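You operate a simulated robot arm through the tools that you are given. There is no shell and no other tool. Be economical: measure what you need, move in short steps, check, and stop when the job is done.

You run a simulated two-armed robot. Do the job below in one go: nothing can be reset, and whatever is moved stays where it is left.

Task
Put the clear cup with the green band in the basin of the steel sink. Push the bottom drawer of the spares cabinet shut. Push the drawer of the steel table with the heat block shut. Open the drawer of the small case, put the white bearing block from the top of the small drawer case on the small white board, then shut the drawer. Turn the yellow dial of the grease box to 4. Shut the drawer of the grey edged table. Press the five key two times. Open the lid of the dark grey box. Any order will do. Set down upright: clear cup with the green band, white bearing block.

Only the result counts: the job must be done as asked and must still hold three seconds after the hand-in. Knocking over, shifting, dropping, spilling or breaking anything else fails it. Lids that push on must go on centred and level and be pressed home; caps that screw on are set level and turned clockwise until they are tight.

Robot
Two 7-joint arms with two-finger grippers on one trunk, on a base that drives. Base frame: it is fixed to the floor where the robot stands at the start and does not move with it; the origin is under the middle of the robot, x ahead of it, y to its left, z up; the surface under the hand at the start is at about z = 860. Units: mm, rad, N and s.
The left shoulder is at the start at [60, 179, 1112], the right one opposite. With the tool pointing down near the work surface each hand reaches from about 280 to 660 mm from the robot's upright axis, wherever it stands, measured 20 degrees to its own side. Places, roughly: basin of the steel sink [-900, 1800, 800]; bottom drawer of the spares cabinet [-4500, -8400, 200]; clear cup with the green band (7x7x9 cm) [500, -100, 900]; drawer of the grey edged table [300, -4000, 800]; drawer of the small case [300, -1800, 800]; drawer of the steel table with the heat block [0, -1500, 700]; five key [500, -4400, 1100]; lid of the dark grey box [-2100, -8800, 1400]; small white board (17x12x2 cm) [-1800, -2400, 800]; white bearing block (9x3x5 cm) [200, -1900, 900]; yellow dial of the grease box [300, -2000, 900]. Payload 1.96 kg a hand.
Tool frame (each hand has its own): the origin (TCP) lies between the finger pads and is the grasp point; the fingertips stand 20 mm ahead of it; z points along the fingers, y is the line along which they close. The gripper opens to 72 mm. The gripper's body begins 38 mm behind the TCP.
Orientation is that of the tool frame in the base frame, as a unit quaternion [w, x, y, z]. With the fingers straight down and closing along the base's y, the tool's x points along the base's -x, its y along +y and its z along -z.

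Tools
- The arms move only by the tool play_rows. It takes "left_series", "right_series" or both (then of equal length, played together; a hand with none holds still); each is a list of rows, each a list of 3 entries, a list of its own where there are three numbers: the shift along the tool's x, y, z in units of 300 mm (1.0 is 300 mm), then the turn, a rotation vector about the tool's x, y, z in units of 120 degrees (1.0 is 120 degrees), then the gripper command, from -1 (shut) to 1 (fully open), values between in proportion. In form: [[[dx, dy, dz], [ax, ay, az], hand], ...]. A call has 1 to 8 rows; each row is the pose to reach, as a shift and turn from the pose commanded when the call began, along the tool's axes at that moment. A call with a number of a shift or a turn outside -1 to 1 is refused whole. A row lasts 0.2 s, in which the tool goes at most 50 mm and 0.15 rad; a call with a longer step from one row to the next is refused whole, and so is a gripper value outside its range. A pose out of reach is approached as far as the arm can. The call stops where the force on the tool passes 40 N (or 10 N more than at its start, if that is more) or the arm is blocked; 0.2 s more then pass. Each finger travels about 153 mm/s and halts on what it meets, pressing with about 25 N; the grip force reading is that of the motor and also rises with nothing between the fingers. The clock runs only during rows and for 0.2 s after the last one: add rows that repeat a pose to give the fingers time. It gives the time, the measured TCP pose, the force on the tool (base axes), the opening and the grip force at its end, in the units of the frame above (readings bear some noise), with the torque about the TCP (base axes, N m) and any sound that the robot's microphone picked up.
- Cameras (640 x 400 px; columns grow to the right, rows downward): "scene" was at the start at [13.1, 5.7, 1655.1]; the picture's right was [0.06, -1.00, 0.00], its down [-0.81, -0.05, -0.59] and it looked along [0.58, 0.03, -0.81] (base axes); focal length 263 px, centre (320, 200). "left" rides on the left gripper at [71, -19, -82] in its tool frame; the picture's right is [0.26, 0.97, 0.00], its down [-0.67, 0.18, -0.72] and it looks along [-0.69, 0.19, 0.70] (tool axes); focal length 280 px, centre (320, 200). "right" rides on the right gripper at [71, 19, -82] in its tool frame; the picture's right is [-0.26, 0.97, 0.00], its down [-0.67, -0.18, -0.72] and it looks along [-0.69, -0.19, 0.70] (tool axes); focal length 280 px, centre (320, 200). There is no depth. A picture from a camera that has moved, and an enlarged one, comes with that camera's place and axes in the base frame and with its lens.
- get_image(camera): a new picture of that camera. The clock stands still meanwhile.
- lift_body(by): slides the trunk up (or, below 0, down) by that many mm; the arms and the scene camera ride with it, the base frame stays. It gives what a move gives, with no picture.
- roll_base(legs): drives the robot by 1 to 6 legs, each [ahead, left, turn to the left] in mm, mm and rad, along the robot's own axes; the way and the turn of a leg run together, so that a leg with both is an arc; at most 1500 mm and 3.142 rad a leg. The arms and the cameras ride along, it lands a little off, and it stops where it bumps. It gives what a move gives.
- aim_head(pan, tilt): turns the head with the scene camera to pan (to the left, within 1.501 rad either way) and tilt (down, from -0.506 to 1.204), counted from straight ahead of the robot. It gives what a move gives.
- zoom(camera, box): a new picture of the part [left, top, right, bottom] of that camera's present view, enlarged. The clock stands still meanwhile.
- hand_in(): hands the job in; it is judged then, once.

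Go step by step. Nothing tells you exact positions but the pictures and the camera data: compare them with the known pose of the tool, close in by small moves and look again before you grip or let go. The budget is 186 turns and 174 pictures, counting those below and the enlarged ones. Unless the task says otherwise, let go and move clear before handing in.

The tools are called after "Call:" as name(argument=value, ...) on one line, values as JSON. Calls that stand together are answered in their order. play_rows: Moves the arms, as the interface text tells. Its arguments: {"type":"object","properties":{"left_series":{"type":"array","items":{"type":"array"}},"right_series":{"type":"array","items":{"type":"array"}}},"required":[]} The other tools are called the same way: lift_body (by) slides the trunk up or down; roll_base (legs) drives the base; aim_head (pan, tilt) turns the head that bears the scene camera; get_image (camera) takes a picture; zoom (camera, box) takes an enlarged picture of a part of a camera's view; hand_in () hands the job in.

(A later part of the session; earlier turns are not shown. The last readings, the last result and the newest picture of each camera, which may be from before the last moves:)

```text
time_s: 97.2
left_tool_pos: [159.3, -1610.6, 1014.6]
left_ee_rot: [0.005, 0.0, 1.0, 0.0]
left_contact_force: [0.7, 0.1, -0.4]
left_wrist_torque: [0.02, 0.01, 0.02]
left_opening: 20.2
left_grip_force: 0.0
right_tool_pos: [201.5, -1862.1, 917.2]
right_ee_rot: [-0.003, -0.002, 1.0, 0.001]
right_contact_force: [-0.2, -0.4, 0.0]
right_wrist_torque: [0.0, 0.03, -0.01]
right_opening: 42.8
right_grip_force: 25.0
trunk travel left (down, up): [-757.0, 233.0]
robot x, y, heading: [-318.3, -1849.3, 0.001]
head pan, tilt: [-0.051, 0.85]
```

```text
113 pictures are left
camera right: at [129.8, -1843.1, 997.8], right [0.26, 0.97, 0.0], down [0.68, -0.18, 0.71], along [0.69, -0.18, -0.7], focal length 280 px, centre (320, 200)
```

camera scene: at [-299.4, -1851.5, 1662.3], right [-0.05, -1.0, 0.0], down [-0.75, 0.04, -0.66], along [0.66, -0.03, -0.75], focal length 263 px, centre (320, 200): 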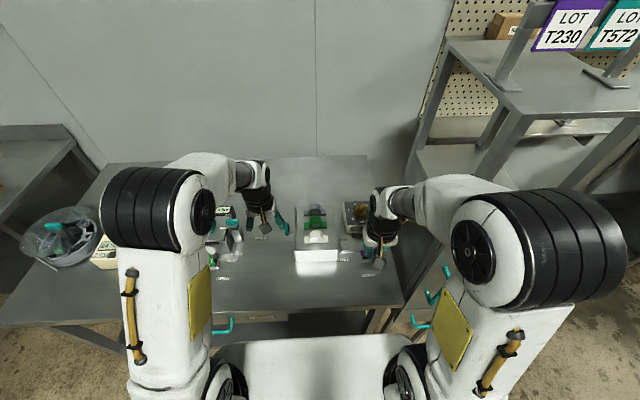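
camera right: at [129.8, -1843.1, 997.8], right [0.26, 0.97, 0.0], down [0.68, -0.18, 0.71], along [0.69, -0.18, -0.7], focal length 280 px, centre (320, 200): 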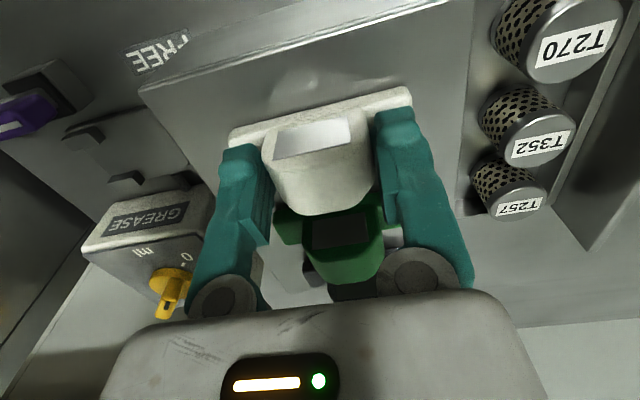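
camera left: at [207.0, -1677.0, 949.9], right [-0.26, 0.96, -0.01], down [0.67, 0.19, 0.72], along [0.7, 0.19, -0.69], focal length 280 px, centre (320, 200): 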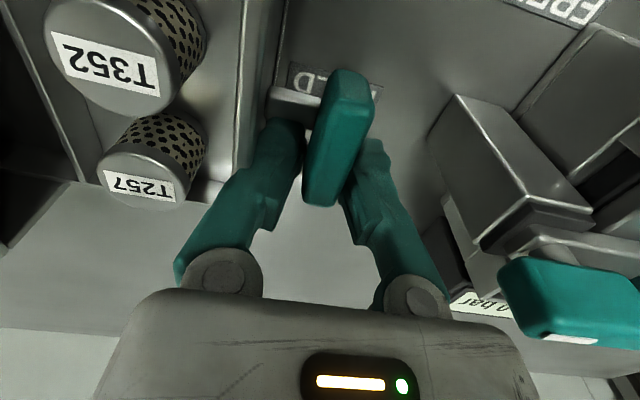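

Gripped at 42.8 mm. I lift it, back off, and turn right to find the small white board.

Call:
play_rows(right_series=[[[0, 0, -0.04], [0, 0, 0], -0.3], [[0, 0, -0.16], [0, 0, 0], -0.3], [[0.0, 0, -0.3], [0, 0, 0], -0.3], [[0.1, 0, -0.42], [0, 0, 0], -0.3], [[0.2, 0, -0.5], [0, 0, 0], -0.3]])

Call:
roll_base(legs=[[-330, 0, 0]])

Call:
aim_head(pan=-1.5, tilt=0.5)

Call:
get_image(camera="scene")

Call:
get_image(camera="right")

```text
time_s: 98.4
left_tool_pos: [157.8, -1612.9, 1015.5]
left_ee_rot: [0.006, -0.001, 1.0, -0.001]
left_contact_force: [0.0, -0.4, 0.5]
left_wrist_torque: [-0.01, -0.01, 0.02]
left_opening: 20.1
left_grip_force: 0.1
right_tool_pos: [138.7, -1862.9, 1063.8]
right_ee_rot: [-0.002, -0.001, 1.0, 0.0]
right_contact_force: [0.1, 0.2, -0.8]
right_wrist_torque: [0.03, -0.02, 0.01]
right_opening: 42.9
right_grip_force: 25.3
trunk travel left (down, up): [-757.0, 233.0]
robot x, y, heading: [-318.2, -1850.6, -0.002]
head pan, tilt: [-0.051, 0.85]
```

```text
time_s: 100.6
left_tool_pos: [-176.4, -1612.2, 1015.9]
left_ee_rot: [0.005, 0.0, 1.0, -0.001]
left_contact_force: [0.2, 0.1, -0.6]
left_wrist_torque: [-0.01, -0.06, -0.03]
left_opening: 20.3
left_grip_force: 0.0
right_tool_pos: [-195.7, -1864.1, 1062.9]
right_ee_rot: [-0.004, -0.001, 1.0, 0.001]
right_contact_force: [-0.2, 0.1, -1.5]
right_wrist_torque: [0.02, 0.01, 0.03]
right_opening: 43.2
right_grip_force: 25.7
trunk travel left (down, up): [-757.0, 233.0]
robot x, y, heading: [-651.2, -1852.0, 0.004]
head pan, tilt: [-0.051, 0.85]
```

```text
time_s: 102.2
left_tool_pos: [-176.3, -1611.8, 1015.6]
left_ee_rot: [0.006, 0.0, 1.0, 0.0]
left_contact_force: [-0.1, 0.7, -0.7]
left_wrist_torque: [-0.01, 0.01, -0.01]
left_opening: 20.2
left_grip_force: 0.0
right_tool_pos: [-194.7, -1863.4, 1063.3]
right_ee_rot: [-0.004, -0.002, 1.0, 0.001]
right_contact_force: [-0.5, 0.0, -1.5]
right_wrist_torque: [0.02, 0.01, -0.03]
right_opening: 43.0
right_grip_force: 24.4
trunk travel left (down, up): [-757.0, 233.0]
robot x, y, heading: [-652.7, -1850.8, 0.001]
head pan, tilt: [-1.499, 0.499]
```

```text
112 pictures are left
camera scene: at [-706.2, -1939.1, 1692.2], right [-1.0, -0.07, 0.0], down [-0.04, 0.48, -0.88], along [0.07, -0.88, -0.48], focal length 263 px, centre (320, 200)
```

scene: 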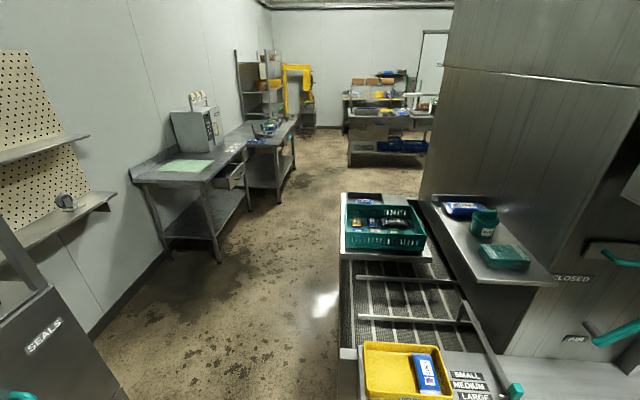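

```text
111 pictures are left
camera right: at [-266.5, -1844.4, 1144.7], right [0.26, 0.97, 0.0], down [0.68, -0.18, 0.71], along [0.69, -0.18, -0.7], focal length 280 px, centre (320, 200)
```

right: 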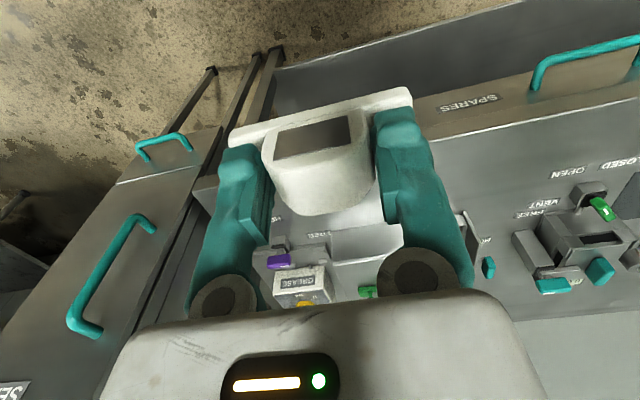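

The station with the board lies at y<-2350. I step left for room and turn to face it (-y).

Call:
roll_base(legs=[[0, 250, 0], [0, 0, -1.571]])

Call:
aim_head(pan=-0.6, tilt=0.5)

Call:
get_image(camera="scene")

```text
time_s: 107.8
left_tool_pos: [-425.9, -2080.8, 1015.9]
left_ee_rot: [0.003, 0.713, 0.701, -0.004]
left_contact_force: [-0.1, -0.6, -0.2]
left_wrist_torque: [-0.01, 0.0, 0.01]
left_opening: 20.5
left_grip_force: 0.2
right_tool_pos: [-676.3, -2057.2, 1064.3]
right_ee_rot: [-0.002, 0.713, 0.701, 0.003]
right_contact_force: [0.0, 0.4, -1.1]
right_wrist_torque: [0.03, 0.0, 0.03]
right_opening: 42.9
right_grip_force: 24.8
trunk travel left (down, up): [-757.0, 233.0]
robot x, y, heading: [-657.2, -1599.8, -1.59]
head pan, tilt: [-1.499, 0.499]
```

```text
time_s: 109.0
left_tool_pos: [-426.4, -2081.4, 1015.8]
left_ee_rot: [0.003, 0.713, 0.701, -0.004]
left_contact_force: [0.9, 0.6, -0.3]
left_wrist_torque: [0.03, 0.0, -0.02]
left_opening: 19.9
left_grip_force: 0.1
right_tool_pos: [-676.8, -2057.4, 1063.0]
right_ee_rot: [-0.002, 0.712, 0.702, 0.002]
right_contact_force: [-0.5, -0.8, -1.2]
right_wrist_torque: [0.02, 0.03, 0.05]
right_opening: 42.9
right_grip_force: 24.9
trunk travel left (down, up): [-757.0, 233.0]
robot x, y, heading: [-654.1, -1602.4, -1.588]
head pan, tilt: [-0.6, 0.499]
```

```text
110 pictures are left
camera scene: at [-705.9, -1612.1, 1692.2], right [-0.82, 0.58, 0.0], down [0.28, 0.39, -0.88], along [-0.51, -0.72, -0.48], focal length 263 px, centre (320, 200)
```

scene: 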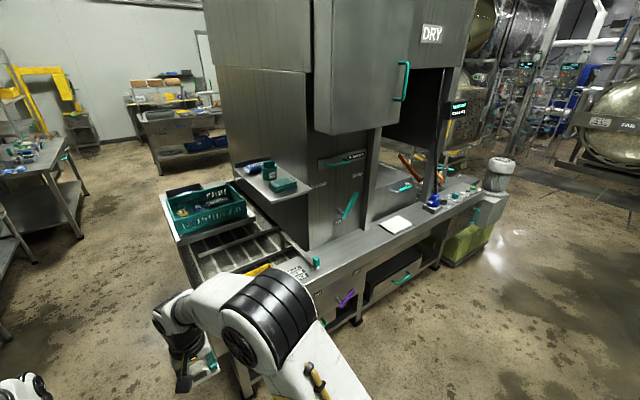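

The white board is near (-1778, -2371, 840), station front at y≈-2300. I pull both hands back for clearance and drive over.

Call:
play_rows(left_series=[[[0.15, 0, -0.05], [0, 0, 0], -0.44], [[0.3, 0, -0.1], [0, 0, 0], -0.44], [[0.42, 0, -0.15], [0, 0, 0], -0.44], [[0.5, 0, -0.2], [0, 0, 0], -0.44]], right_series=[[[0.1, 0, 0], [0, 0, 0], -0.3], [[0.2, 0, 0], [0, 0, 0], -0.3], [[0.3, 0, 0], [0, 0, 0], -0.3], [[0.33, 0, 0], [0, 0, 0], -0.3]])

Call:
roll_base(legs=[[0, -1000, 0.017], [300, 0, 0]])

Call:
aim_head(pan=-0.15, tilt=0.8)

Call:
get_image(camera="scene")

Call:
get_image(camera="right")

```text
time_s: 110.0
left_tool_pos: [-424.0, -1927.6, 1075.6]
left_ee_rot: [0.002, 0.713, 0.701, -0.005]
left_contact_force: [-0.5, 0.7, 1.0]
left_wrist_torque: [-0.04, 0.0, 0.0]
left_opening: 20.1
left_grip_force: 0.1
right_tool_pos: [-675.7, -1957.2, 1064.5]
right_ee_rot: [-0.001, 0.713, 0.702, 0.002]
right_contact_force: [0.6, -0.3, -1.0]
right_wrist_torque: [-0.02, 0.0, -0.01]
right_opening: 43.2
right_grip_force: 25.5
trunk travel left (down, up): [-757.0, 233.0]
robot x, y, heading: [-652.1, -1599.6, -1.589]
head pan, tilt: [-0.6, 0.499]
```

```text
time_s: 116.8
left_tool_pos: [-1411.6, -2214.5, 1076.3]
left_ee_rot: [0.003, 0.707, 0.707, -0.004]
left_contact_force: [-0.2, -1.1, -0.2]
left_wrist_torque: [0.0, -0.01, 0.02]
left_opening: 20.1
left_grip_force: 0.1
right_tool_pos: [-1663.5, -2247.5, 1063.9]
right_ee_rot: [-0.001, 0.706, 0.708, 0.002]
right_contact_force: [0.3, 0.3, -1.1]
right_wrist_torque: [0.0, 0.02, -0.04]
right_opening: 43.1
right_grip_force: 25.2
trunk travel left (down, up): [-757.0, 233.0]
robot x, y, heading: [-1649.6, -1885.6, -1.57]
head pan, tilt: [-0.6, 0.499]
```

```text
time_s: 117.7
left_tool_pos: [-1411.7, -2214.9, 1074.8]
left_ee_rot: [0.003, 0.707, 0.707, -0.005]
left_contact_force: [0.1, 0.0, -0.4]
left_wrist_torque: [0.01, 0.02, -0.01]
left_opening: 20.2
left_grip_force: 0.1
right_tool_pos: [-1663.4, -2246.6, 1063.1]
right_ee_rot: [-0.001, 0.706, 0.708, 0.002]
right_contact_force: [0.4, -0.3, -1.4]
right_wrist_torque: [0.04, 0.02, 0.01]
right_opening: 43.2
right_grip_force: 25.1
trunk travel left (down, up): [-757.0, 233.0]
robot x, y, heading: [-1650.0, -1889.2, -1.567]
head pan, tilt: [-0.15, 0.799]
```

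```text
109 pictures are left
camera scene: at [-1660.5, -1906.2, 1666.3], right [-0.99, 0.15, 0.0], down [0.11, 0.71, -0.7], along [-0.1, -0.69, -0.72], focal length 263 px, centre (320, 200)
```

scene: 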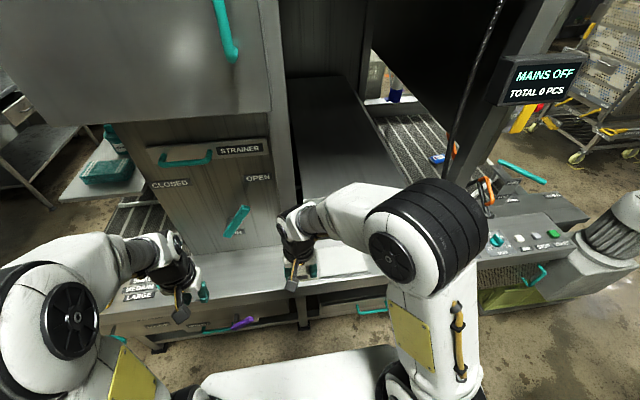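

```text
108 pictures are left
camera right: at [-1645.0, -2176.4, 1145.5], right [0.97, -0.26, 0.0], down [-0.18, -0.68, 0.71], along [-0.18, -0.69, -0.7], focal length 280 px, centre (320, 200)
```

right: 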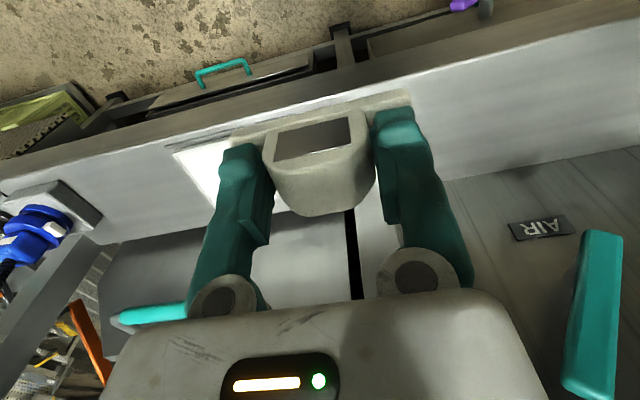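

Call:
zoom(camera="scene", box=[260, 210, 400, 315])

```text
3.81 times, centred on (330, 262) of scene
camera zoom: at [-1660.5, -1906.2, 1666.3], right [-0.99, 0.15, 0.0], down [0.11, 0.71, -0.7], along [-0.1, -0.69, -0.72], focal length 1003 px, centre (282, -38)
```

zoom: 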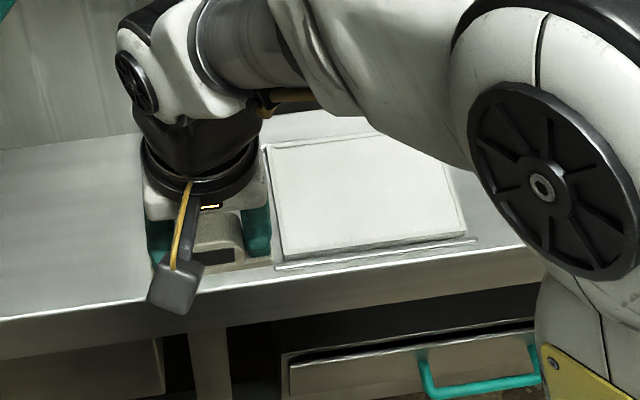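

The board's centre is near (-1810, -2385). I move the block over it and check height.

Call:
play_rows(right_series=[[[-0.09, -0.1, 0], [0, 0, 0], -0.3], [[-0.19, -0.2, 0], [0, 0, 0], -0.3], [[-0.28, -0.3, 0.0], [0, 0, 0], -0.3], [[-0.37, -0.4, 0.0], [0, 0, 0], -0.3], [[-0.463, -0.49, 0.0], [0, 0, 0], -0.3], [[-0.463, -0.49, 0.12], [0, 0, 0], -0.3], [[-0.463, -0.49, 0.24], [0, 0, 0], -0.3], [[-0.463, -0.49, 0.24], [0, 0, 0], -0.3]])

Call:
get_image(camera="right")

Call:
zoom(camera="scene", box=[260, 200, 400, 305])

```text
time_s: 119.5
left_tool_pos: [-1410.6, -2214.7, 1075.7]
left_ee_rot: [0.004, 0.707, 0.707, -0.004]
left_contact_force: [0.1, 0.1, -0.2]
left_wrist_torque: [0.0, 0.03, 0.01]
left_opening: 20.3
left_grip_force: 0.0
right_tool_pos: [-1809.2, -2383.9, 990.5]
right_ee_rot: [0.0, 0.706, 0.708, 0.003]
right_contact_force: [0.3, 0.4, -1.2]
right_wrist_torque: [0.02, 0.0, 0.0]
right_opening: 43.2
right_grip_force: 25.3
trunk travel left (down, up): [-757.0, 233.0]
robot x, y, heading: [-1645.1, -1887.8, -1.574]
head pan, tilt: [-0.15, 0.799]
```

```text
106 pictures are left
camera right: at [-1791.4, -2314.2, 1071.6], right [0.97, -0.26, 0.0], down [-0.18, -0.68, 0.71], along [-0.18, -0.69, -0.7], focal length 280 px, centre (320, 200)
```

right: 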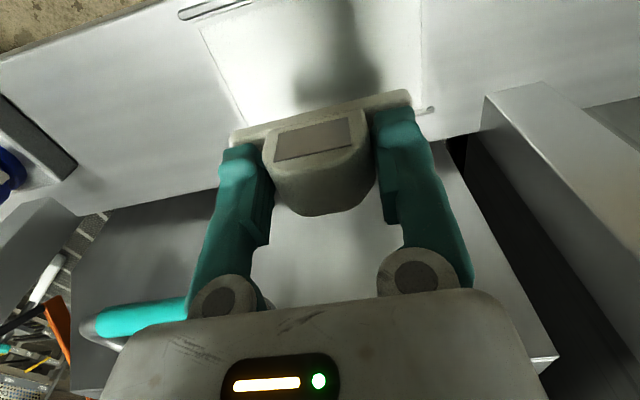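

```text
3.81 times, centred on (330, 252) of scene
camera zoom: at [-1660.4, -1906.2, 1666.3], right [-0.99, 0.15, 0.0], down [0.11, 0.71, -0.7], along [-0.1, -0.69, -0.72], focal length 1003 px, centre (282, 0)
```

zoom: 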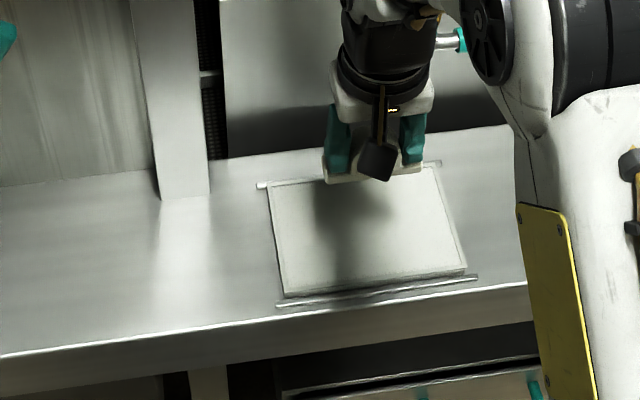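

The board top is near z≈815, centre (-1815, -2410). The block's underside is about 46 mm below the TCP; I descend to z≈885 and check.

Call:
play_rows(right_series=[[[-0.045, -0.01, 0.1], [0, 0, 0], -0.3], [[-0.087, -0.02, 0.2], [0, 0, 0], -0.3], [[-0.087, -0.02, 0.3], [0, 0, 0], -0.3], [[-0.087, -0.02, 0.35], [0, 0, 0], -0.3], [[-0.087, -0.02, 0.35], [0, 0, 0], -0.3]])

Call:
zoom(camera="scene", box=[260, 200, 400, 305])

Call:
get_image(camera="right")

```text
time_s: 120.7
left_tool_pos: [-1411.5, -2214.9, 1074.9]
left_ee_rot: [0.003, 0.708, 0.707, -0.004]
left_contact_force: [-0.1, 0.1, 0.3]
left_wrist_torque: [0.02, -0.01, 0.01]
left_opening: 20.4
left_grip_force: 0.1
right_tool_pos: [-1814.8, -2411.2, 887.3]
right_ee_rot: [-0.001, 0.706, 0.708, 0.003]
right_contact_force: [0.0, 0.8, -1.5]
right_wrist_torque: [0.02, -0.04, 0.0]
right_opening: 42.9
right_grip_force: 25.1
trunk travel left (down, up): [-757.0, 233.0]
robot x, y, heading: [-1650.2, -1890.4, -1.573]
head pan, tilt: [-0.15, 0.799]
```

```text
3.81 times, centred on (330, 252) of scene
camera zoom: at [-1660.4, -1906.5, 1666.3], right [-0.99, 0.15, 0.0], down [0.11, 0.71, -0.7], along [-0.1, -0.69, -0.72], focal length 1003 px, centre (282, 0)
```

zoom: 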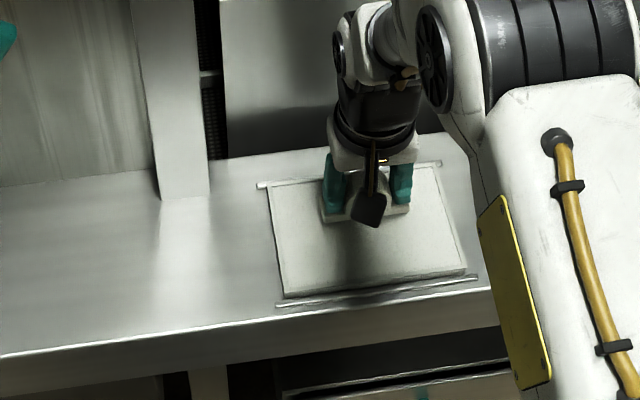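

```text
103 pictures are left
camera right: at [-1797.0, -2340.1, 968.3], right [0.97, -0.26, 0.0], down [-0.18, -0.68, 0.71], along [-0.18, -0.69, -0.7], focal length 280 px, centre (320, 200)
```

right: 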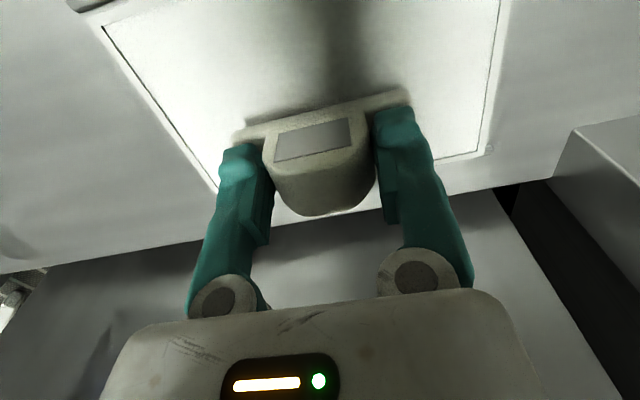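

Good alignment. I lower slowly until the block touches the board.

Call:
play_rows(right_series=[[[0.015, 0, 0.04], [0, 0, 0], -0.3], [[0.015, 0, 0.05], [0, 0, 0], -0.3], [[0.015, 0, 0.06], [0, 0, 0], -0.3], [[0.015, 0, 0.067], [0, 0, 0], -0.3], [[0.015, 0, 0.073], [0, 0, 0], -0.3]])

Call:
zoom(camera="scene", box=[290, 220, 380, 290])

```text
time_s: 121.9
left_tool_pos: [-1411.2, -2212.8, 1076.3]
left_ee_rot: [0.002, 0.707, 0.707, -0.005]
left_contact_force: [-0.7, -0.1, 0.1]
left_wrist_torque: [-0.02, 0.01, -0.02]
left_opening: 20.2
left_grip_force: 0.0
right_tool_pos: [-1815.6, -2406.7, 865.4]
right_ee_rot: [-0.001, 0.706, 0.709, 0.003]
right_contact_force: [-1.8, -2.5, 18.3]
right_wrist_torque: [-0.05, 0.02, 0.0]
right_opening: 43.0
right_grip_force: 25.4
trunk travel left (down, up): [-757.0, 233.0]
robot x, y, heading: [-1649.6, -1887.3, -1.568]
head pan, tilt: [-0.15, 0.799]
```

```text
5.71 times, centred on (335, 255) of scene
camera zoom: at [-1659.9, -1904.3, 1666.4], right [-0.99, 0.15, 0.0], down [0.11, 0.71, -0.7], along [-0.1, -0.69, -0.72], focal length 1505 px, centre (234, -114)
```

zoom: 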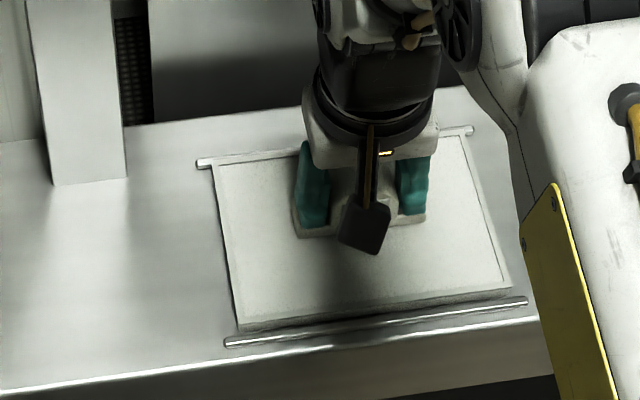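

Contact (18 N). I release and rise.

Call:
play_rows(right_series=[[[0, 0, -0.006], [0, 0, 0], -0.3], [[0, 0, -0.006], [0, 0, 0], 0.3], [[0, 0, -0.006], [0, 0, 0], 0.7], [[0, 0, -0.006], [0, 0, 0], 0.7], [[0, 0, -0.1], [0, 0, 0], 0.7], [[0.05, 0, -0.25], [0, 0, 0], 0.7], [[0.15, 0.05, -0.38], [0, 0, 0], 0.7], [[0.25, 0.1, -0.5], [0, 0, 0], 0.7]])

Call:
zoom(camera="scene", box=[290, 220, 380, 290])

```text
refused: row 7 steps farther than a row can; nothing moved
```

```text
5.71 times, centred on (335, 255) of scene
camera zoom: at [-1659.9, -1904.3, 1666.4], right [-0.99, 0.15, 0.0], down [0.11, 0.71, -0.7], along [-0.1, -0.69, -0.72], focal length 1505 px, centre (234, -114)
```

zoom: 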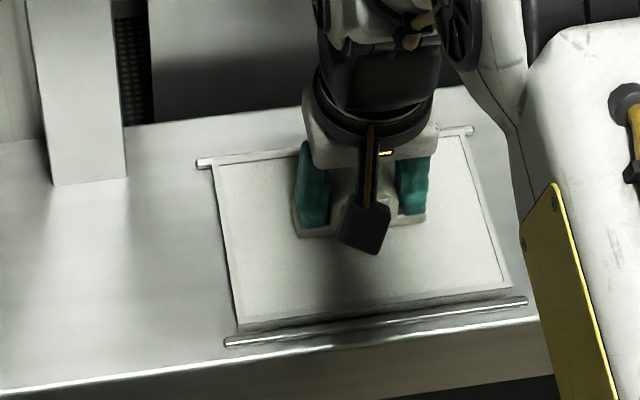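

A step was too long; I repeat with shorter steps.

Call:
play_rows(right_series=[[[0, 0, -0.006], [0, 0, 0], -0.3], [[0, 0, -0.006], [0, 0, 0], 0.3], [[0, 0, -0.006], [0, 0, 0], 0.7], [[0, 0, -0.006], [0, 0, 0], 0.7], [[0, 0, -0.1], [0, 0, 0], 0.7], [[0.05, 0, -0.22], [0, 0, 0], 0.7], [[0.13, 0.03, -0.32], [0, 0, 0], 0.7], [[0.22, 0.06, -0.42], [0, 0, 0], 0.7]])

Call:
zoom(camera="scene", box=[290, 220, 380, 290])

```text
time_s: 123.7
left_tool_pos: [-1411.9, -2213.8, 1075.6]
left_ee_rot: [0.003, 0.707, 0.707, -0.005]
left_contact_force: [-0.1, 0.6, -0.7]
left_wrist_torque: [-0.02, 0.01, -0.01]
left_opening: 20.3
left_grip_force: 0.1
right_tool_pos: [-1798.1, -2341.8, 988.8]
right_ee_rot: [-0.001, 0.706, 0.708, 0.003]
right_contact_force: [-0.6, 0.6, 0.3]
right_wrist_torque: [0.0, -0.03, -0.04]
right_opening: 61.2
right_grip_force: 0.0
trunk travel left (down, up): [-757.0, 233.0]
robot x, y, heading: [-1649.2, -1890.0, -1.569]
head pan, tilt: [-0.15, 0.799]
```

```text
5.71 times, centred on (335, 255) of scene
camera zoom: at [-1660.0, -1904.6, 1666.3], right [-0.99, 0.15, 0.0], down [0.11, 0.71, -0.7], along [-0.1, -0.69, -0.72], focal length 1505 px, centre (234, -114)
```

zoom: 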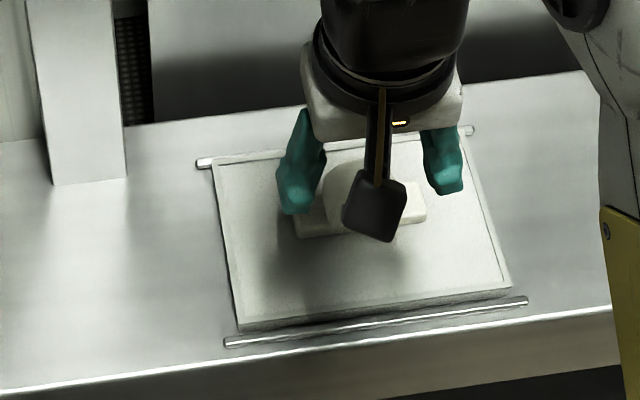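

Block is upright on the board. I drive back to the case and the grease box, stopping at y≈-1900.

Call:
play_rows(right_series=[[[0.1, 0, -0.08], [0, 0, 0], -0.5], [[0.2, 0, -0.16], [0, 0, 0], -1], [[0.28, 0, -0.24], [0, 0, 0], -1]])

Call:
roll_base(legs=[[-290, 0, 0], [0, 1000, 0], [0, 0, 1.571], [0, -300, 0]])

Call:
aim_head(pan=-0.1, tilt=0.8)

Call:
get_image(camera="scene")

```text
time_s: 124.5
left_tool_pos: [-1412.4, -2214.1, 1074.8]
left_ee_rot: [0.003, 0.707, 0.708, -0.004]
left_contact_force: [0.6, 0.5, -1.0]
left_wrist_torque: [-0.02, 0.02, 0.02]
left_opening: 20.2
left_grip_force: 0.0
right_tool_pos: [-1799.3, -2257.6, 1064.6]
right_ee_rot: [-0.002, 0.706, 0.708, 0.003]
right_contact_force: [-0.7, -0.5, -1.2]
right_wrist_torque: [-0.02, -0.01, 0.02]
right_opening: 0.2
right_grip_force: 24.9
trunk travel left (down, up): [-757.0, 233.0]
robot x, y, heading: [-1646.2, -1888.2, -1.57]
head pan, tilt: [-0.15, 0.799]
```

```text
time_s: 136.8
left_tool_pos: [-321.2, -1669.2, 1075.3]
left_ee_rot: [0.005, 0.009, 1.0, -0.002]
left_contact_force: [-0.4, -1.0, -0.4]
left_wrist_torque: [-0.02, 0.02, 0.0]
left_opening: 20.0
left_grip_force: 0.0
right_tool_pos: [-283.6, -2056.7, 1063.9]
right_ee_rot: [-0.004, 0.007, 1.0, 0.001]
right_contact_force: [-0.1, -0.6, 0.9]
right_wrist_torque: [0.01, -0.05, 0.0]
right_opening: 0.0
right_grip_force: 24.9
trunk travel left (down, up): [-757.0, 233.0]
robot x, y, heading: [-647.9, -1897.1, -0.016]
head pan, tilt: [-0.15, 0.799]
```

```text
time_s: 137.4
left_tool_pos: [-320.4, -1669.3, 1076.8]
left_ee_rot: [0.005, 0.009, 1.0, -0.002]
left_contact_force: [0.1, 0.1, -0.9]
left_wrist_torque: [0.0, 0.01, -0.02]
left_opening: 20.2
left_grip_force: 0.0
right_tool_pos: [-284.5, -2057.2, 1063.5]
right_ee_rot: [-0.003, 0.007, 1.0, 0.001]
right_contact_force: [-1.1, 0.3, -0.5]
right_wrist_torque: [-0.02, 0.02, 0.0]
right_opening: 0.0
right_grip_force: 24.6
trunk travel left (down, up): [-757.0, 233.0]
robot x, y, heading: [-651.1, -1898.4, -0.015]
head pan, tilt: [-0.099, 0.799]
```

```text
99 pictures are left
camera scene: at [-631.9, -1907.5, 1666.3], right [-0.12, -0.99, 0.0], down [-0.71, 0.08, -0.7], along [0.69, -0.08, -0.72], focal length 263 px, centre (320, 200)
```

scene: 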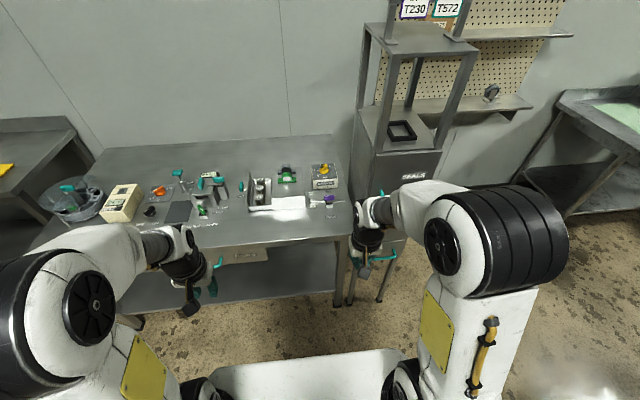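

Before advancing I pull the right hand away from the tower on the right and correct the heading.

Call:
play_rows(right_series=[[[0, 0.1, 0], [0, 0, 0], -1], [[0.0, 0.2, 0], [0, 0, 0], -1], [[0, 0.25, 0], [0, 0, 0], -1]])

Call:
roll_base(legs=[[0, 35, 0.016], [335, 0, 0]])

Call:
aim_head(pan=-0.1, tilt=0.8)

Call:
zoom(camera="scene", box=[220, 160, 420, 290])

```text
time_s: 138.2
left_tool_pos: [-320.8, -1669.2, 1075.1]
left_ee_rot: [0.005, 0.008, 1.0, -0.002]
left_contact_force: [0.2, 0.5, -0.5]
left_wrist_torque: [0.05, -0.02, 0.01]
left_opening: 20.2
left_grip_force: 0.0
right_tool_pos: [-281.3, -1981.5, 1064.1]
right_ee_rot: [-0.003, 0.006, 1.0, 0.001]
right_contact_force: [-0.8, 0.1, 0.5]
right_wrist_torque: [0.02, -0.03, 0.01]
right_opening: 0.1
right_grip_force: 24.9
trunk travel left (down, up): [-757.0, 233.0]
robot x, y, heading: [-652.1, -1901.7, -0.016]
head pan, tilt: [-0.099, 0.799]
```

```text
time_s: 140.9
left_tool_pos: [10.9, -1628.8, 1075.1]
left_ee_rot: [0.005, 0.001, 1.0, -0.001]
left_contact_force: [-0.3, -0.1, -0.6]
left_wrist_torque: [-0.01, 0.0, -0.01]
left_opening: 20.4
left_grip_force: 0.0
right_tool_pos: [55.0, -1941.0, 1063.2]
right_ee_rot: [-0.003, 0.0, 1.0, 0.001]
right_contact_force: [-0.4, 0.5, 0.3]
right_wrist_torque: [-0.01, 0.01, 0.01]
right_opening: 0.0
right_grip_force: 24.5
trunk travel left (down, up): [-757.0, 233.0]
robot x, y, heading: [-314.5, -1865.8, 0.002]
head pan, tilt: [-0.099, 0.799]
```

```text
time_s: 141.5
left_tool_pos: [10.7, -1628.6, 1074.7]
left_ee_rot: [0.005, 0.001, 1.0, -0.001]
left_contact_force: [-0.5, 0.0, 0.8]
left_wrist_torque: [-0.03, -0.02, 0.04]
left_opening: 20.0
left_grip_force: 0.0
right_tool_pos: [55.2, -1942.0, 1063.3]
right_ee_rot: [-0.003, 0.001, 1.0, 0.001]
right_contact_force: [-0.1, 0.5, -0.2]
right_wrist_torque: [0.02, 0.0, 0.0]
right_opening: 0.0
right_grip_force: 24.8
trunk travel left (down, up): [-757.0, 233.0]
robot x, y, heading: [-314.2, -1866.9, -0.004]
head pan, tilt: [-0.099, 0.799]
```

```text
3.08 times, centred on (320, 225) of scene
camera zoom: at [-296.1, -1871.3, 1666.3], right [-0.1, -0.99, 0.0], down [-0.71, 0.07, -0.7], along [0.69, -0.07, -0.72], focal length 810 px, centre (320, 123)
```

zoom: 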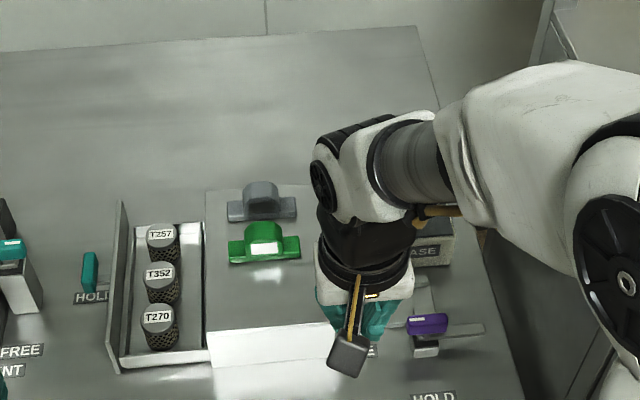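

I reuse the left hand's grip on the drawer bar, at (278, -1659, 869). First I hover above it.

Call:
play_rows(left_series=[[[-0.14, -0.016, 0], [0, 0, 0], -0.44], [[-0.28, -0.033, 0.06], [0, 0, 0], -0.44], [[-0.42, -0.05, 0.12], [0, 0, 0], -0.44], [[-0.56, -0.066, 0.18], [0, 0, 0], -0.44], [[-0.7, -0.083, 0.24], [0, 0, 0], -0.44], [[-0.82, -0.1, 0.32], [0, 0, 0], -0.44], [[-0.89, -0.1, 0.45], [0, 0, 0], -0.44], [[-0.89, -0.1, 0.5], [0, 0, 0], -0.44]])

Call:
get_image(camera="left")

```text
time_s: 143.3
left_tool_pos: [279.2, -1661.1, 927.1]
left_ee_rot: [0.005, 0.002, 1.0, -0.002]
left_contact_force: [-0.1, 0.3, -0.2]
left_wrist_torque: [0.0, 0.02, 0.0]
left_opening: 20.0
left_grip_force: 0.1
right_tool_pos: [54.4, -1941.8, 1064.3]
right_ee_rot: [-0.002, 0.0, 1.0, 0.001]
right_contact_force: [0.2, -0.3, 0.1]
right_wrist_torque: [-0.01, 0.0, 0.0]
right_opening: 0.1
right_grip_force: 24.9
trunk travel left (down, up): [-757.0, 233.0]
robot x, y, heading: [-314.8, -1862.9, -0.001]
head pan, tilt: [-0.099, 0.799]
```

```text
97 pictures are left
camera left: at [207.3, -1679.3, 1009.5], right [-0.26, 0.97, -0.01], down [0.67, 0.18, 0.72], along [0.7, 0.18, -0.69], focal length 280 px, centre (320, 200)
```

left: 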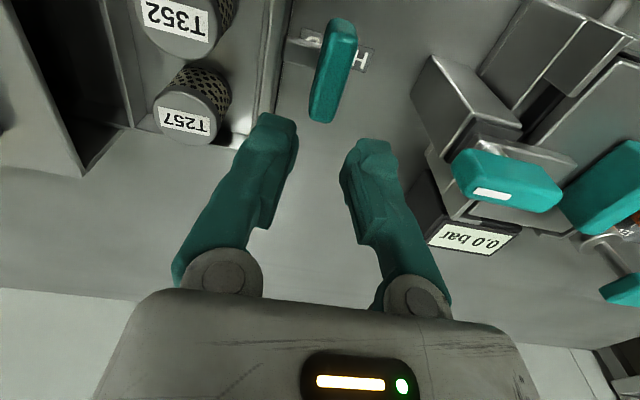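

Aligned within 2 mm. I descend, grip the bar and start pushing the drawer in.

Call:
play_rows(left_series=[[[0, 0.006, 0.07], [0, 0, 0], -0.44], [[0, 0.006, 0.13], [0, 0, 0], -0.44], [[0, 0.006, 0.185], [0, 0, 0], -0.44], [[0, 0.006, 0.185], [0, 0, 0], -0.7], [[0, 0.006, 0.185], [0, 0, 0], -0.8]])

```text
time_s: 144.5
left_tool_pos: [279.7, -1659.6, 872.7]
left_ee_rot: [0.006, 0.002, 1.0, -0.001]
left_contact_force: [-0.1, -0.6, 6.0]
left_wrist_torque: [0.05, 0.26, 0.03]
left_opening: 13.1
left_grip_force: 39.7
right_tool_pos: [53.4, -1942.7, 1063.7]
right_ee_rot: [-0.004, 0.0, 1.0, 0.001]
right_contact_force: [-1.0, -0.2, -0.3]
right_wrist_torque: [0.01, -0.02, -0.04]
right_opening: 0.0
right_grip_force: 25.1
trunk travel left (down, up): [-757.0, 233.0]
robot x, y, heading: [-318.8, -1861.5, -0.004]
head pan, tilt: [-0.099, 0.799]
```

Gripped again. Now I push it in by about 100 mm until it stops.

Call:
play_rows(left_series=[[[0, -0.05, 0], [0, 0, 0], -0.8], [[0, -0.11, 0], [0, 0, 0], -0.8], [[0, -0.17, 0], [0, 0, 0], -0.8], [[0, -0.23, 0], [0, 0, 0], -0.8], [[0, -0.28, 0], [0, 0, 0], -0.8], [[0, -0.32, 0], [0, 0, 0], -0.8], [[0, -0.35, 0], [0, 0, 0], -0.8], [[0, -0.37, 0], [0, 0, 0], -0.8]])

Call:
get_image(camera="left")

Call:
zoom(camera="scene", box=[220, 160, 420, 290])

```text
time_s: 146.3
left_tool_pos: [280.0, -1761.2, 872.5]
left_ee_rot: [0.005, -0.001, 1.0, 0.0]
left_contact_force: [9.4, 33.8, 8.4]
left_wrist_torque: [0.43, 0.8, -0.07]
left_opening: 13.4
left_grip_force: 39.9
right_tool_pos: [55.0, -1936.8, 1063.2]
right_ee_rot: [-0.004, -0.001, 1.0, -0.002]
right_contact_force: [1.0, 1.1, -0.2]
right_wrist_torque: [0.0, 0.03, 0.0]
right_opening: 0.2
right_grip_force: 25.0
trunk travel left (down, up): [-757.0, 233.0]
robot x, y, heading: [-317.0, -1868.7, -0.001]
head pan, tilt: [-0.099, 0.799]
```

```text
96 pictures are left
camera left: at [208.4, -1779.8, 953.8], right [-0.26, 0.96, 0.0], down [0.67, 0.18, 0.72], along [0.7, 0.19, -0.69], focal length 280 px, centre (320, 200)
```

left: 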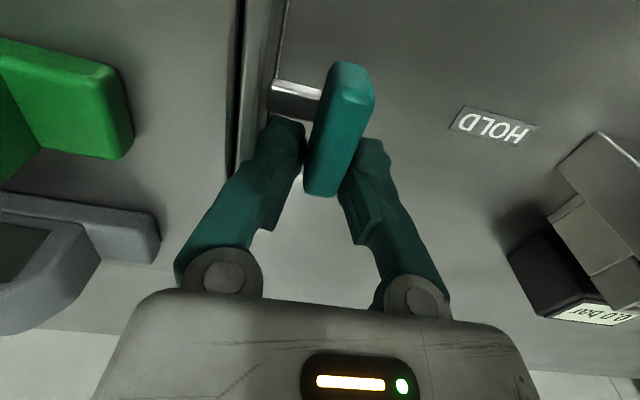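

```text
3.08 times, centred on (320, 225) of scene
camera zoom: at [-295.6, -1863.8, 1666.4], right [-0.1, -1.0, 0.0], down [-0.71, 0.07, -0.7], along [0.69, -0.07, -0.72], focal length 810 px, centre (320, 123)
```

zoom: 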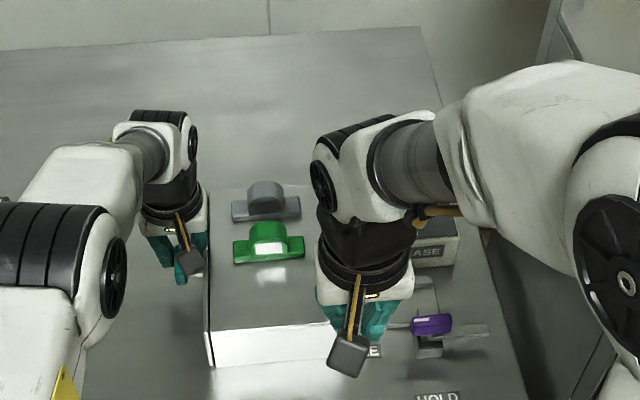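

The drawer stopped at its closed position with 34 N. I relax, release and lift the left hand clear.

Call:
play_rows(left_series=[[[0, 0.025, 0], [0, 0, 0], -0.8], [[0, 0.025, 0], [0, 0, 0], -0.46], [[0, 0.025, 0], [0, 0, 0], -0.46], [[0, 0.025, -0.08], [0, 0, 0], -0.46], [[0, 0.025, -0.2], [0, 0, 0], -0.46], [[0.1, 0.06, -0.3], [0, 0, 0], -0.46], [[0.2, 0.1, -0.4], [0, 0, 0], -0.46], [[0.3, 0.15, -0.5], [0, 0, 0], -0.46]])

Call:
get_image(camera="left")

Call:
zoom(camera="scene", box=[220, 160, 420, 290])

```text
time_s: 148.1
left_tool_pos: [184.8, -1722.9, 1022.7]
left_ee_rot: [0.006, 0.002, 1.0, -0.002]
left_contact_force: [0.3, 0.4, 0.5]
left_wrist_torque: [-0.03, -0.03, -0.02]
left_opening: 19.5
left_grip_force: 0.0
right_tool_pos: [53.5, -1941.0, 1063.8]
right_ee_rot: [-0.003, 0.0, 1.0, 0.001]
right_contact_force: [-0.1, 0.3, 0.0]
right_wrist_torque: [0.0, 0.0, -0.04]
right_opening: 0.2
right_grip_force: 25.1
trunk travel left (down, up): [-757.0, 233.0]
robot x, y, heading: [-318.2, -1866.3, -0.002]
head pan, tilt: [-0.099, 0.799]
```

```text
94 pictures are left
camera left: at [114.1, -1742.0, 1104.0], right [-0.26, 0.97, -0.01], down [0.67, 0.18, 0.72], along [0.7, 0.18, -0.69], focal length 280 px, centre (320, 200)
```

left: 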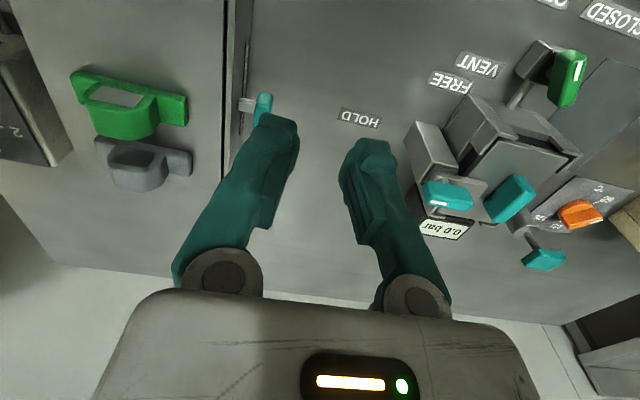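

```text
3.08 times, centred on (320, 225) of scene
camera zoom: at [-298.6, -1870.6, 1666.2], right [-0.1, -0.99, 0.0], down [-0.71, 0.07, -0.7], along [0.69, -0.07, -0.72], focal length 810 px, centre (320, 123)
```

zoom: 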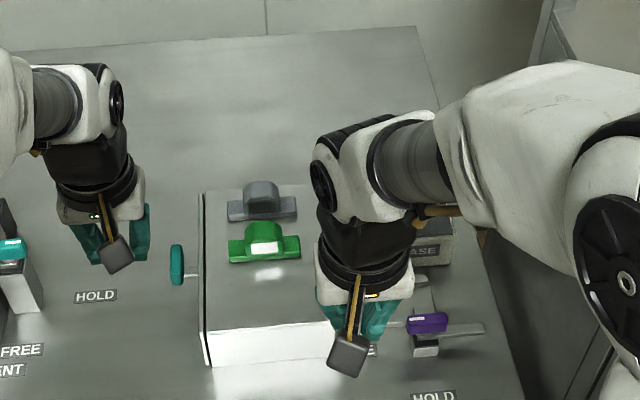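

The drawer looks shut as at the start. Now the yellow dial: I bring the right hand near it to look.

Call:
play_rows(right_series=[[[-0.12, -0.046, 0.02], [0, 0, 0], -0.5], [[-0.24, -0.092, 0.06], [0, 0, 0], 0], [[-0.36, -0.14, 0.1], [0, 0, 0], 0], [[-0.48, -0.185, 0.15], [0, 0, 0], 0], [[-0.605, -0.23, 0.21], [0, 0, 0], 0], [[-0.605, -0.23, 0.21], [0, 0, 0], 0]])

Call:
get_image(camera="right")

Call:
zoom(camera="scene", box=[320, 150, 420, 250])

```text
time_s: 149.5
left_tool_pos: [186.1, -1723.6, 1021.9]
left_ee_rot: [0.005, 0.002, 1.0, -0.002]
left_contact_force: [0.3, -1.0, 1.0]
left_wrist_torque: [0.01, 0.0, -0.03]
left_opening: 19.4
left_grip_force: 0.0
right_tool_pos: [233.8, -2010.6, 1000.2]
right_ee_rot: [-0.003, 0.001, 1.0, 0.0]
right_contact_force: [-0.1, 0.6, 0.0]
right_wrist_torque: [0.01, -0.02, 0.01]
right_opening: 35.9
right_grip_force: 0.0
trunk travel left (down, up): [-757.0, 233.0]
robot x, y, heading: [-315.4, -1867.0, -0.003]
head pan, tilt: [-0.099, 0.799]
```

```text
92 pictures are left
camera right: at [162.5, -1991.9, 1082.0], right [0.26, 0.97, 0.0], down [0.68, -0.18, 0.71], along [0.69, -0.19, -0.7], focal length 280 px, centre (320, 200)
```

right: 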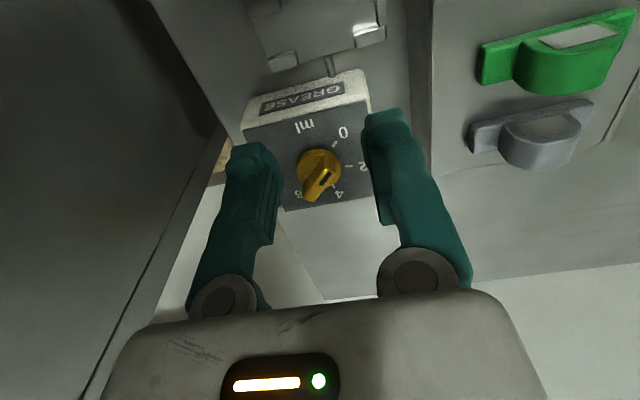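

```text
4.00 times, centred on (370, 200) of scene
camera zoom: at [-297.8, -1871.0, 1666.3], right [-0.1, -0.99, 0.0], down [-0.71, 0.07, -0.7], along [0.69, -0.07, -0.72], focal length 1054 px, centre (120, 200)
```

zoom: 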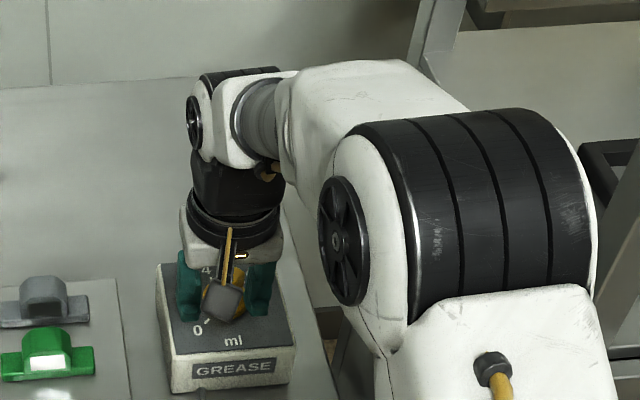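

Call:
zoom(camera="right", box=[240, 70, 400, 220])

```text
2.67 times, centred on (320, 145) of right
camera zoom: at [162.5, -1991.9, 1082.0], right [0.26, 0.97, 0.0], down [0.68, -0.18, 0.71], along [0.69, -0.19, -0.7], focal length 748 px, centre (320, 347)
```

zoom: 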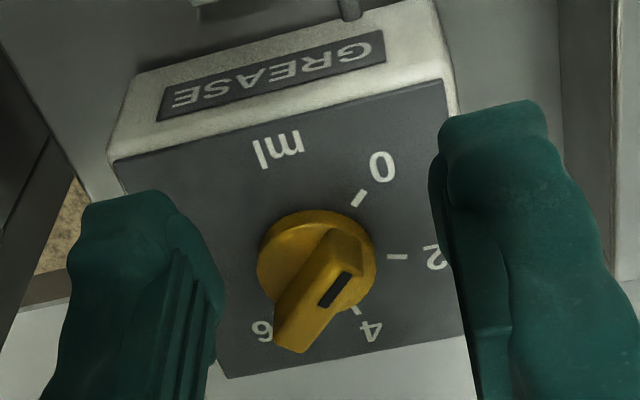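

The dial centre is near (313, -2036); ticks 0/2/4 at about 133°, 75°, 19° (base frame), the bar lies at about -35° (i.e. at 6). I move closer to read the pointer end.

Call:
play_rows(right_series=[[[-0.11, -0.04, 0.07], [0, 0, 0], 0], [[-0.22, -0.085, 0.13], [0, 0, 0], 0.0], [[-0.22, -0.085, 0.13], [0, 0, 0], 0]])

Call:
zoom(camera="right", box=[220, 80, 420, 220])

Call:
zoom(camera="left", box=[0, 60, 100, 180])

```text
time_s: 150.3
left_tool_pos: [187.6, -1722.8, 1022.5]
left_ee_rot: [0.005, 0.003, 1.0, -0.001]
left_contact_force: [0.5, 0.2, -0.6]
left_wrist_torque: [0.01, -0.01, -0.01]
left_opening: 19.4
left_grip_force: 0.1
right_tool_pos: [266.9, -2023.2, 977.8]
right_ee_rot: [-0.002, 0.0, 1.0, 0.001]
right_contact_force: [0.2, -0.1, 0.0]
right_wrist_torque: [0.01, 0.0, 0.0]
right_opening: 35.9
right_grip_force: 0.0
right hand out of reach, approached as far as the arm can: row 2, 3
trunk travel left (down, up): [-757.0, 233.0]
robot x, y, heading: [-316.1, -1866.6, -0.0]
head pan, tilt: [-0.099, 0.799]
```

```text
2.86 times, centred on (320, 150) of right
camera zoom: at [196.0, -2003.4, 1059.5], right [0.26, 0.97, 0.0], down [0.68, -0.18, 0.71], along [0.69, -0.19, -0.7], focal length 801 px, centre (320, 343)
```

zoom: 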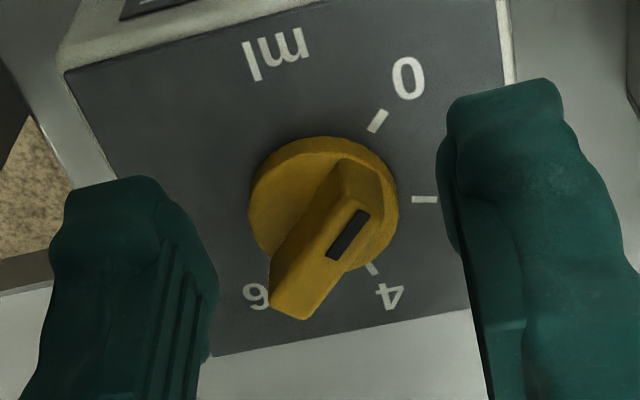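

```text
3.33 times, centred on (50, 120) of left
camera zoom: at [116.0, -1742.5, 1103.2], right [-0.26, 0.97, 0.0], down [0.67, 0.18, 0.72], along [0.7, 0.18, -0.69], focal length 935 px, centre (1220, 467)
```

zoom: 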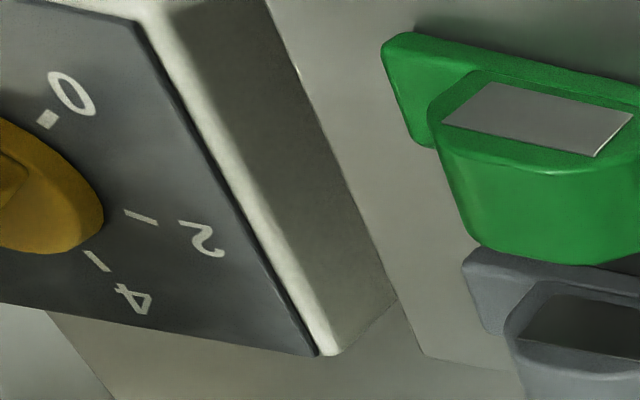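

The right arm is at its reach limit here; raising the trunk and moving 28 mm closer helps.

Call:
lift_body(by=130)

Call:
roll_base(legs=[[28, 0, 0]])

Call:
aim_head(pan=-0.3, tilt=0.9)

Call:
zoom(camera="scene", box=[270, 160, 350, 220])

```text
time_s: 151.8
left_tool_pos: [187.8, -1724.7, 1152.5]
left_ee_rot: [0.005, 0.002, 1.0, -0.001]
left_contact_force: [-1.2, -0.3, 0.2]
left_wrist_torque: [0.0, -0.01, 0.0]
left_opening: 19.5
left_grip_force: 0.1
right_tool_pos: [267.6, -2023.1, 1108.7]
right_ee_rot: [-0.003, 0.0, 1.0, 0.001]
right_contact_force: [-0.1, -0.1, -0.3]
right_wrist_torque: [0.02, 0.01, -0.02]
right_opening: 35.7
right_grip_force: 0.1
trunk travel left (down, up): [-887.0, 103.0]
robot x, y, heading: [-318.7, -1864.5, -0.001]
head pan, tilt: [-0.099, 0.799]
```

```text
time_s: 152.7
left_tool_pos: [209.7, -1724.7, 1154.8]
left_ee_rot: [0.008, 0.002, 1.0, -0.001]
left_contact_force: [-0.2, 0.4, 0.8]
left_wrist_torque: [-0.01, -0.02, 0.01]
left_opening: 19.8
left_grip_force: 0.1
right_tool_pos: [289.7, -2022.9, 1113.0]
right_ee_rot: [-0.001, 0.0, 1.0, 0.0]
right_contact_force: [-0.6, -0.3, 0.3]
right_wrist_torque: [0.0, -0.08, 0.01]
right_opening: 36.1
right_grip_force: 0.0
trunk travel left (down, up): [-887.0, 103.0]
robot x, y, heading: [-286.9, -1865.4, -0.001]
head pan, tilt: [-0.099, 0.799]
```

```text
time_s: 153.4
left_tool_pos: [216.4, -1724.8, 1152.6]
left_ee_rot: [0.004, 0.001, 1.0, -0.001]
left_contact_force: [-0.1, -0.2, -0.1]
left_wrist_torque: [-0.03, 0.03, 0.04]
left_opening: 19.2
left_grip_force: 0.1
right_tool_pos: [296.5, -2023.1, 1108.6]
right_ee_rot: [-0.003, -0.001, 1.0, 0.001]
right_contact_force: [0.5, -0.9, 0.2]
right_wrist_torque: [0.01, -0.01, -0.02]
right_opening: 36.2
right_grip_force: 0.1
trunk travel left (down, up): [-887.0, 103.0]
robot x, y, heading: [-287.6, -1862.6, 0.005]
head pan, tilt: [-0.3, 0.901]
```

```text
6.67 times, centred on (310, 190) of scene
camera zoom: at [-275.8, -1885.6, 1788.4], right [-0.3, -0.95, 0.0], down [-0.75, 0.23, -0.62], along [0.59, -0.18, -0.78], focal length 1756 px, centre (387, 267)
```

zoom: 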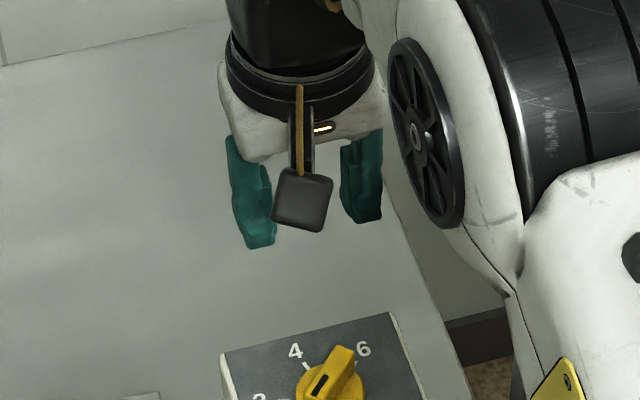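

Call:
zoom(camera="scene", box=[290, 200, 340, 240])

```text
10.00 times, centred on (315, 220) of scene
camera zoom: at [-275.8, -1885.6, 1788.4], right [-0.3, -0.95, 0.0], down [-0.75, 0.23, -0.62], along [0.59, -0.18, -0.78], focal length 2634 px, centre (370, 0)
```

zoom: 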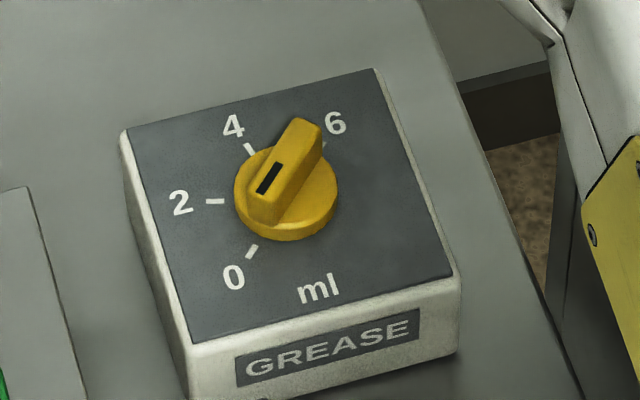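

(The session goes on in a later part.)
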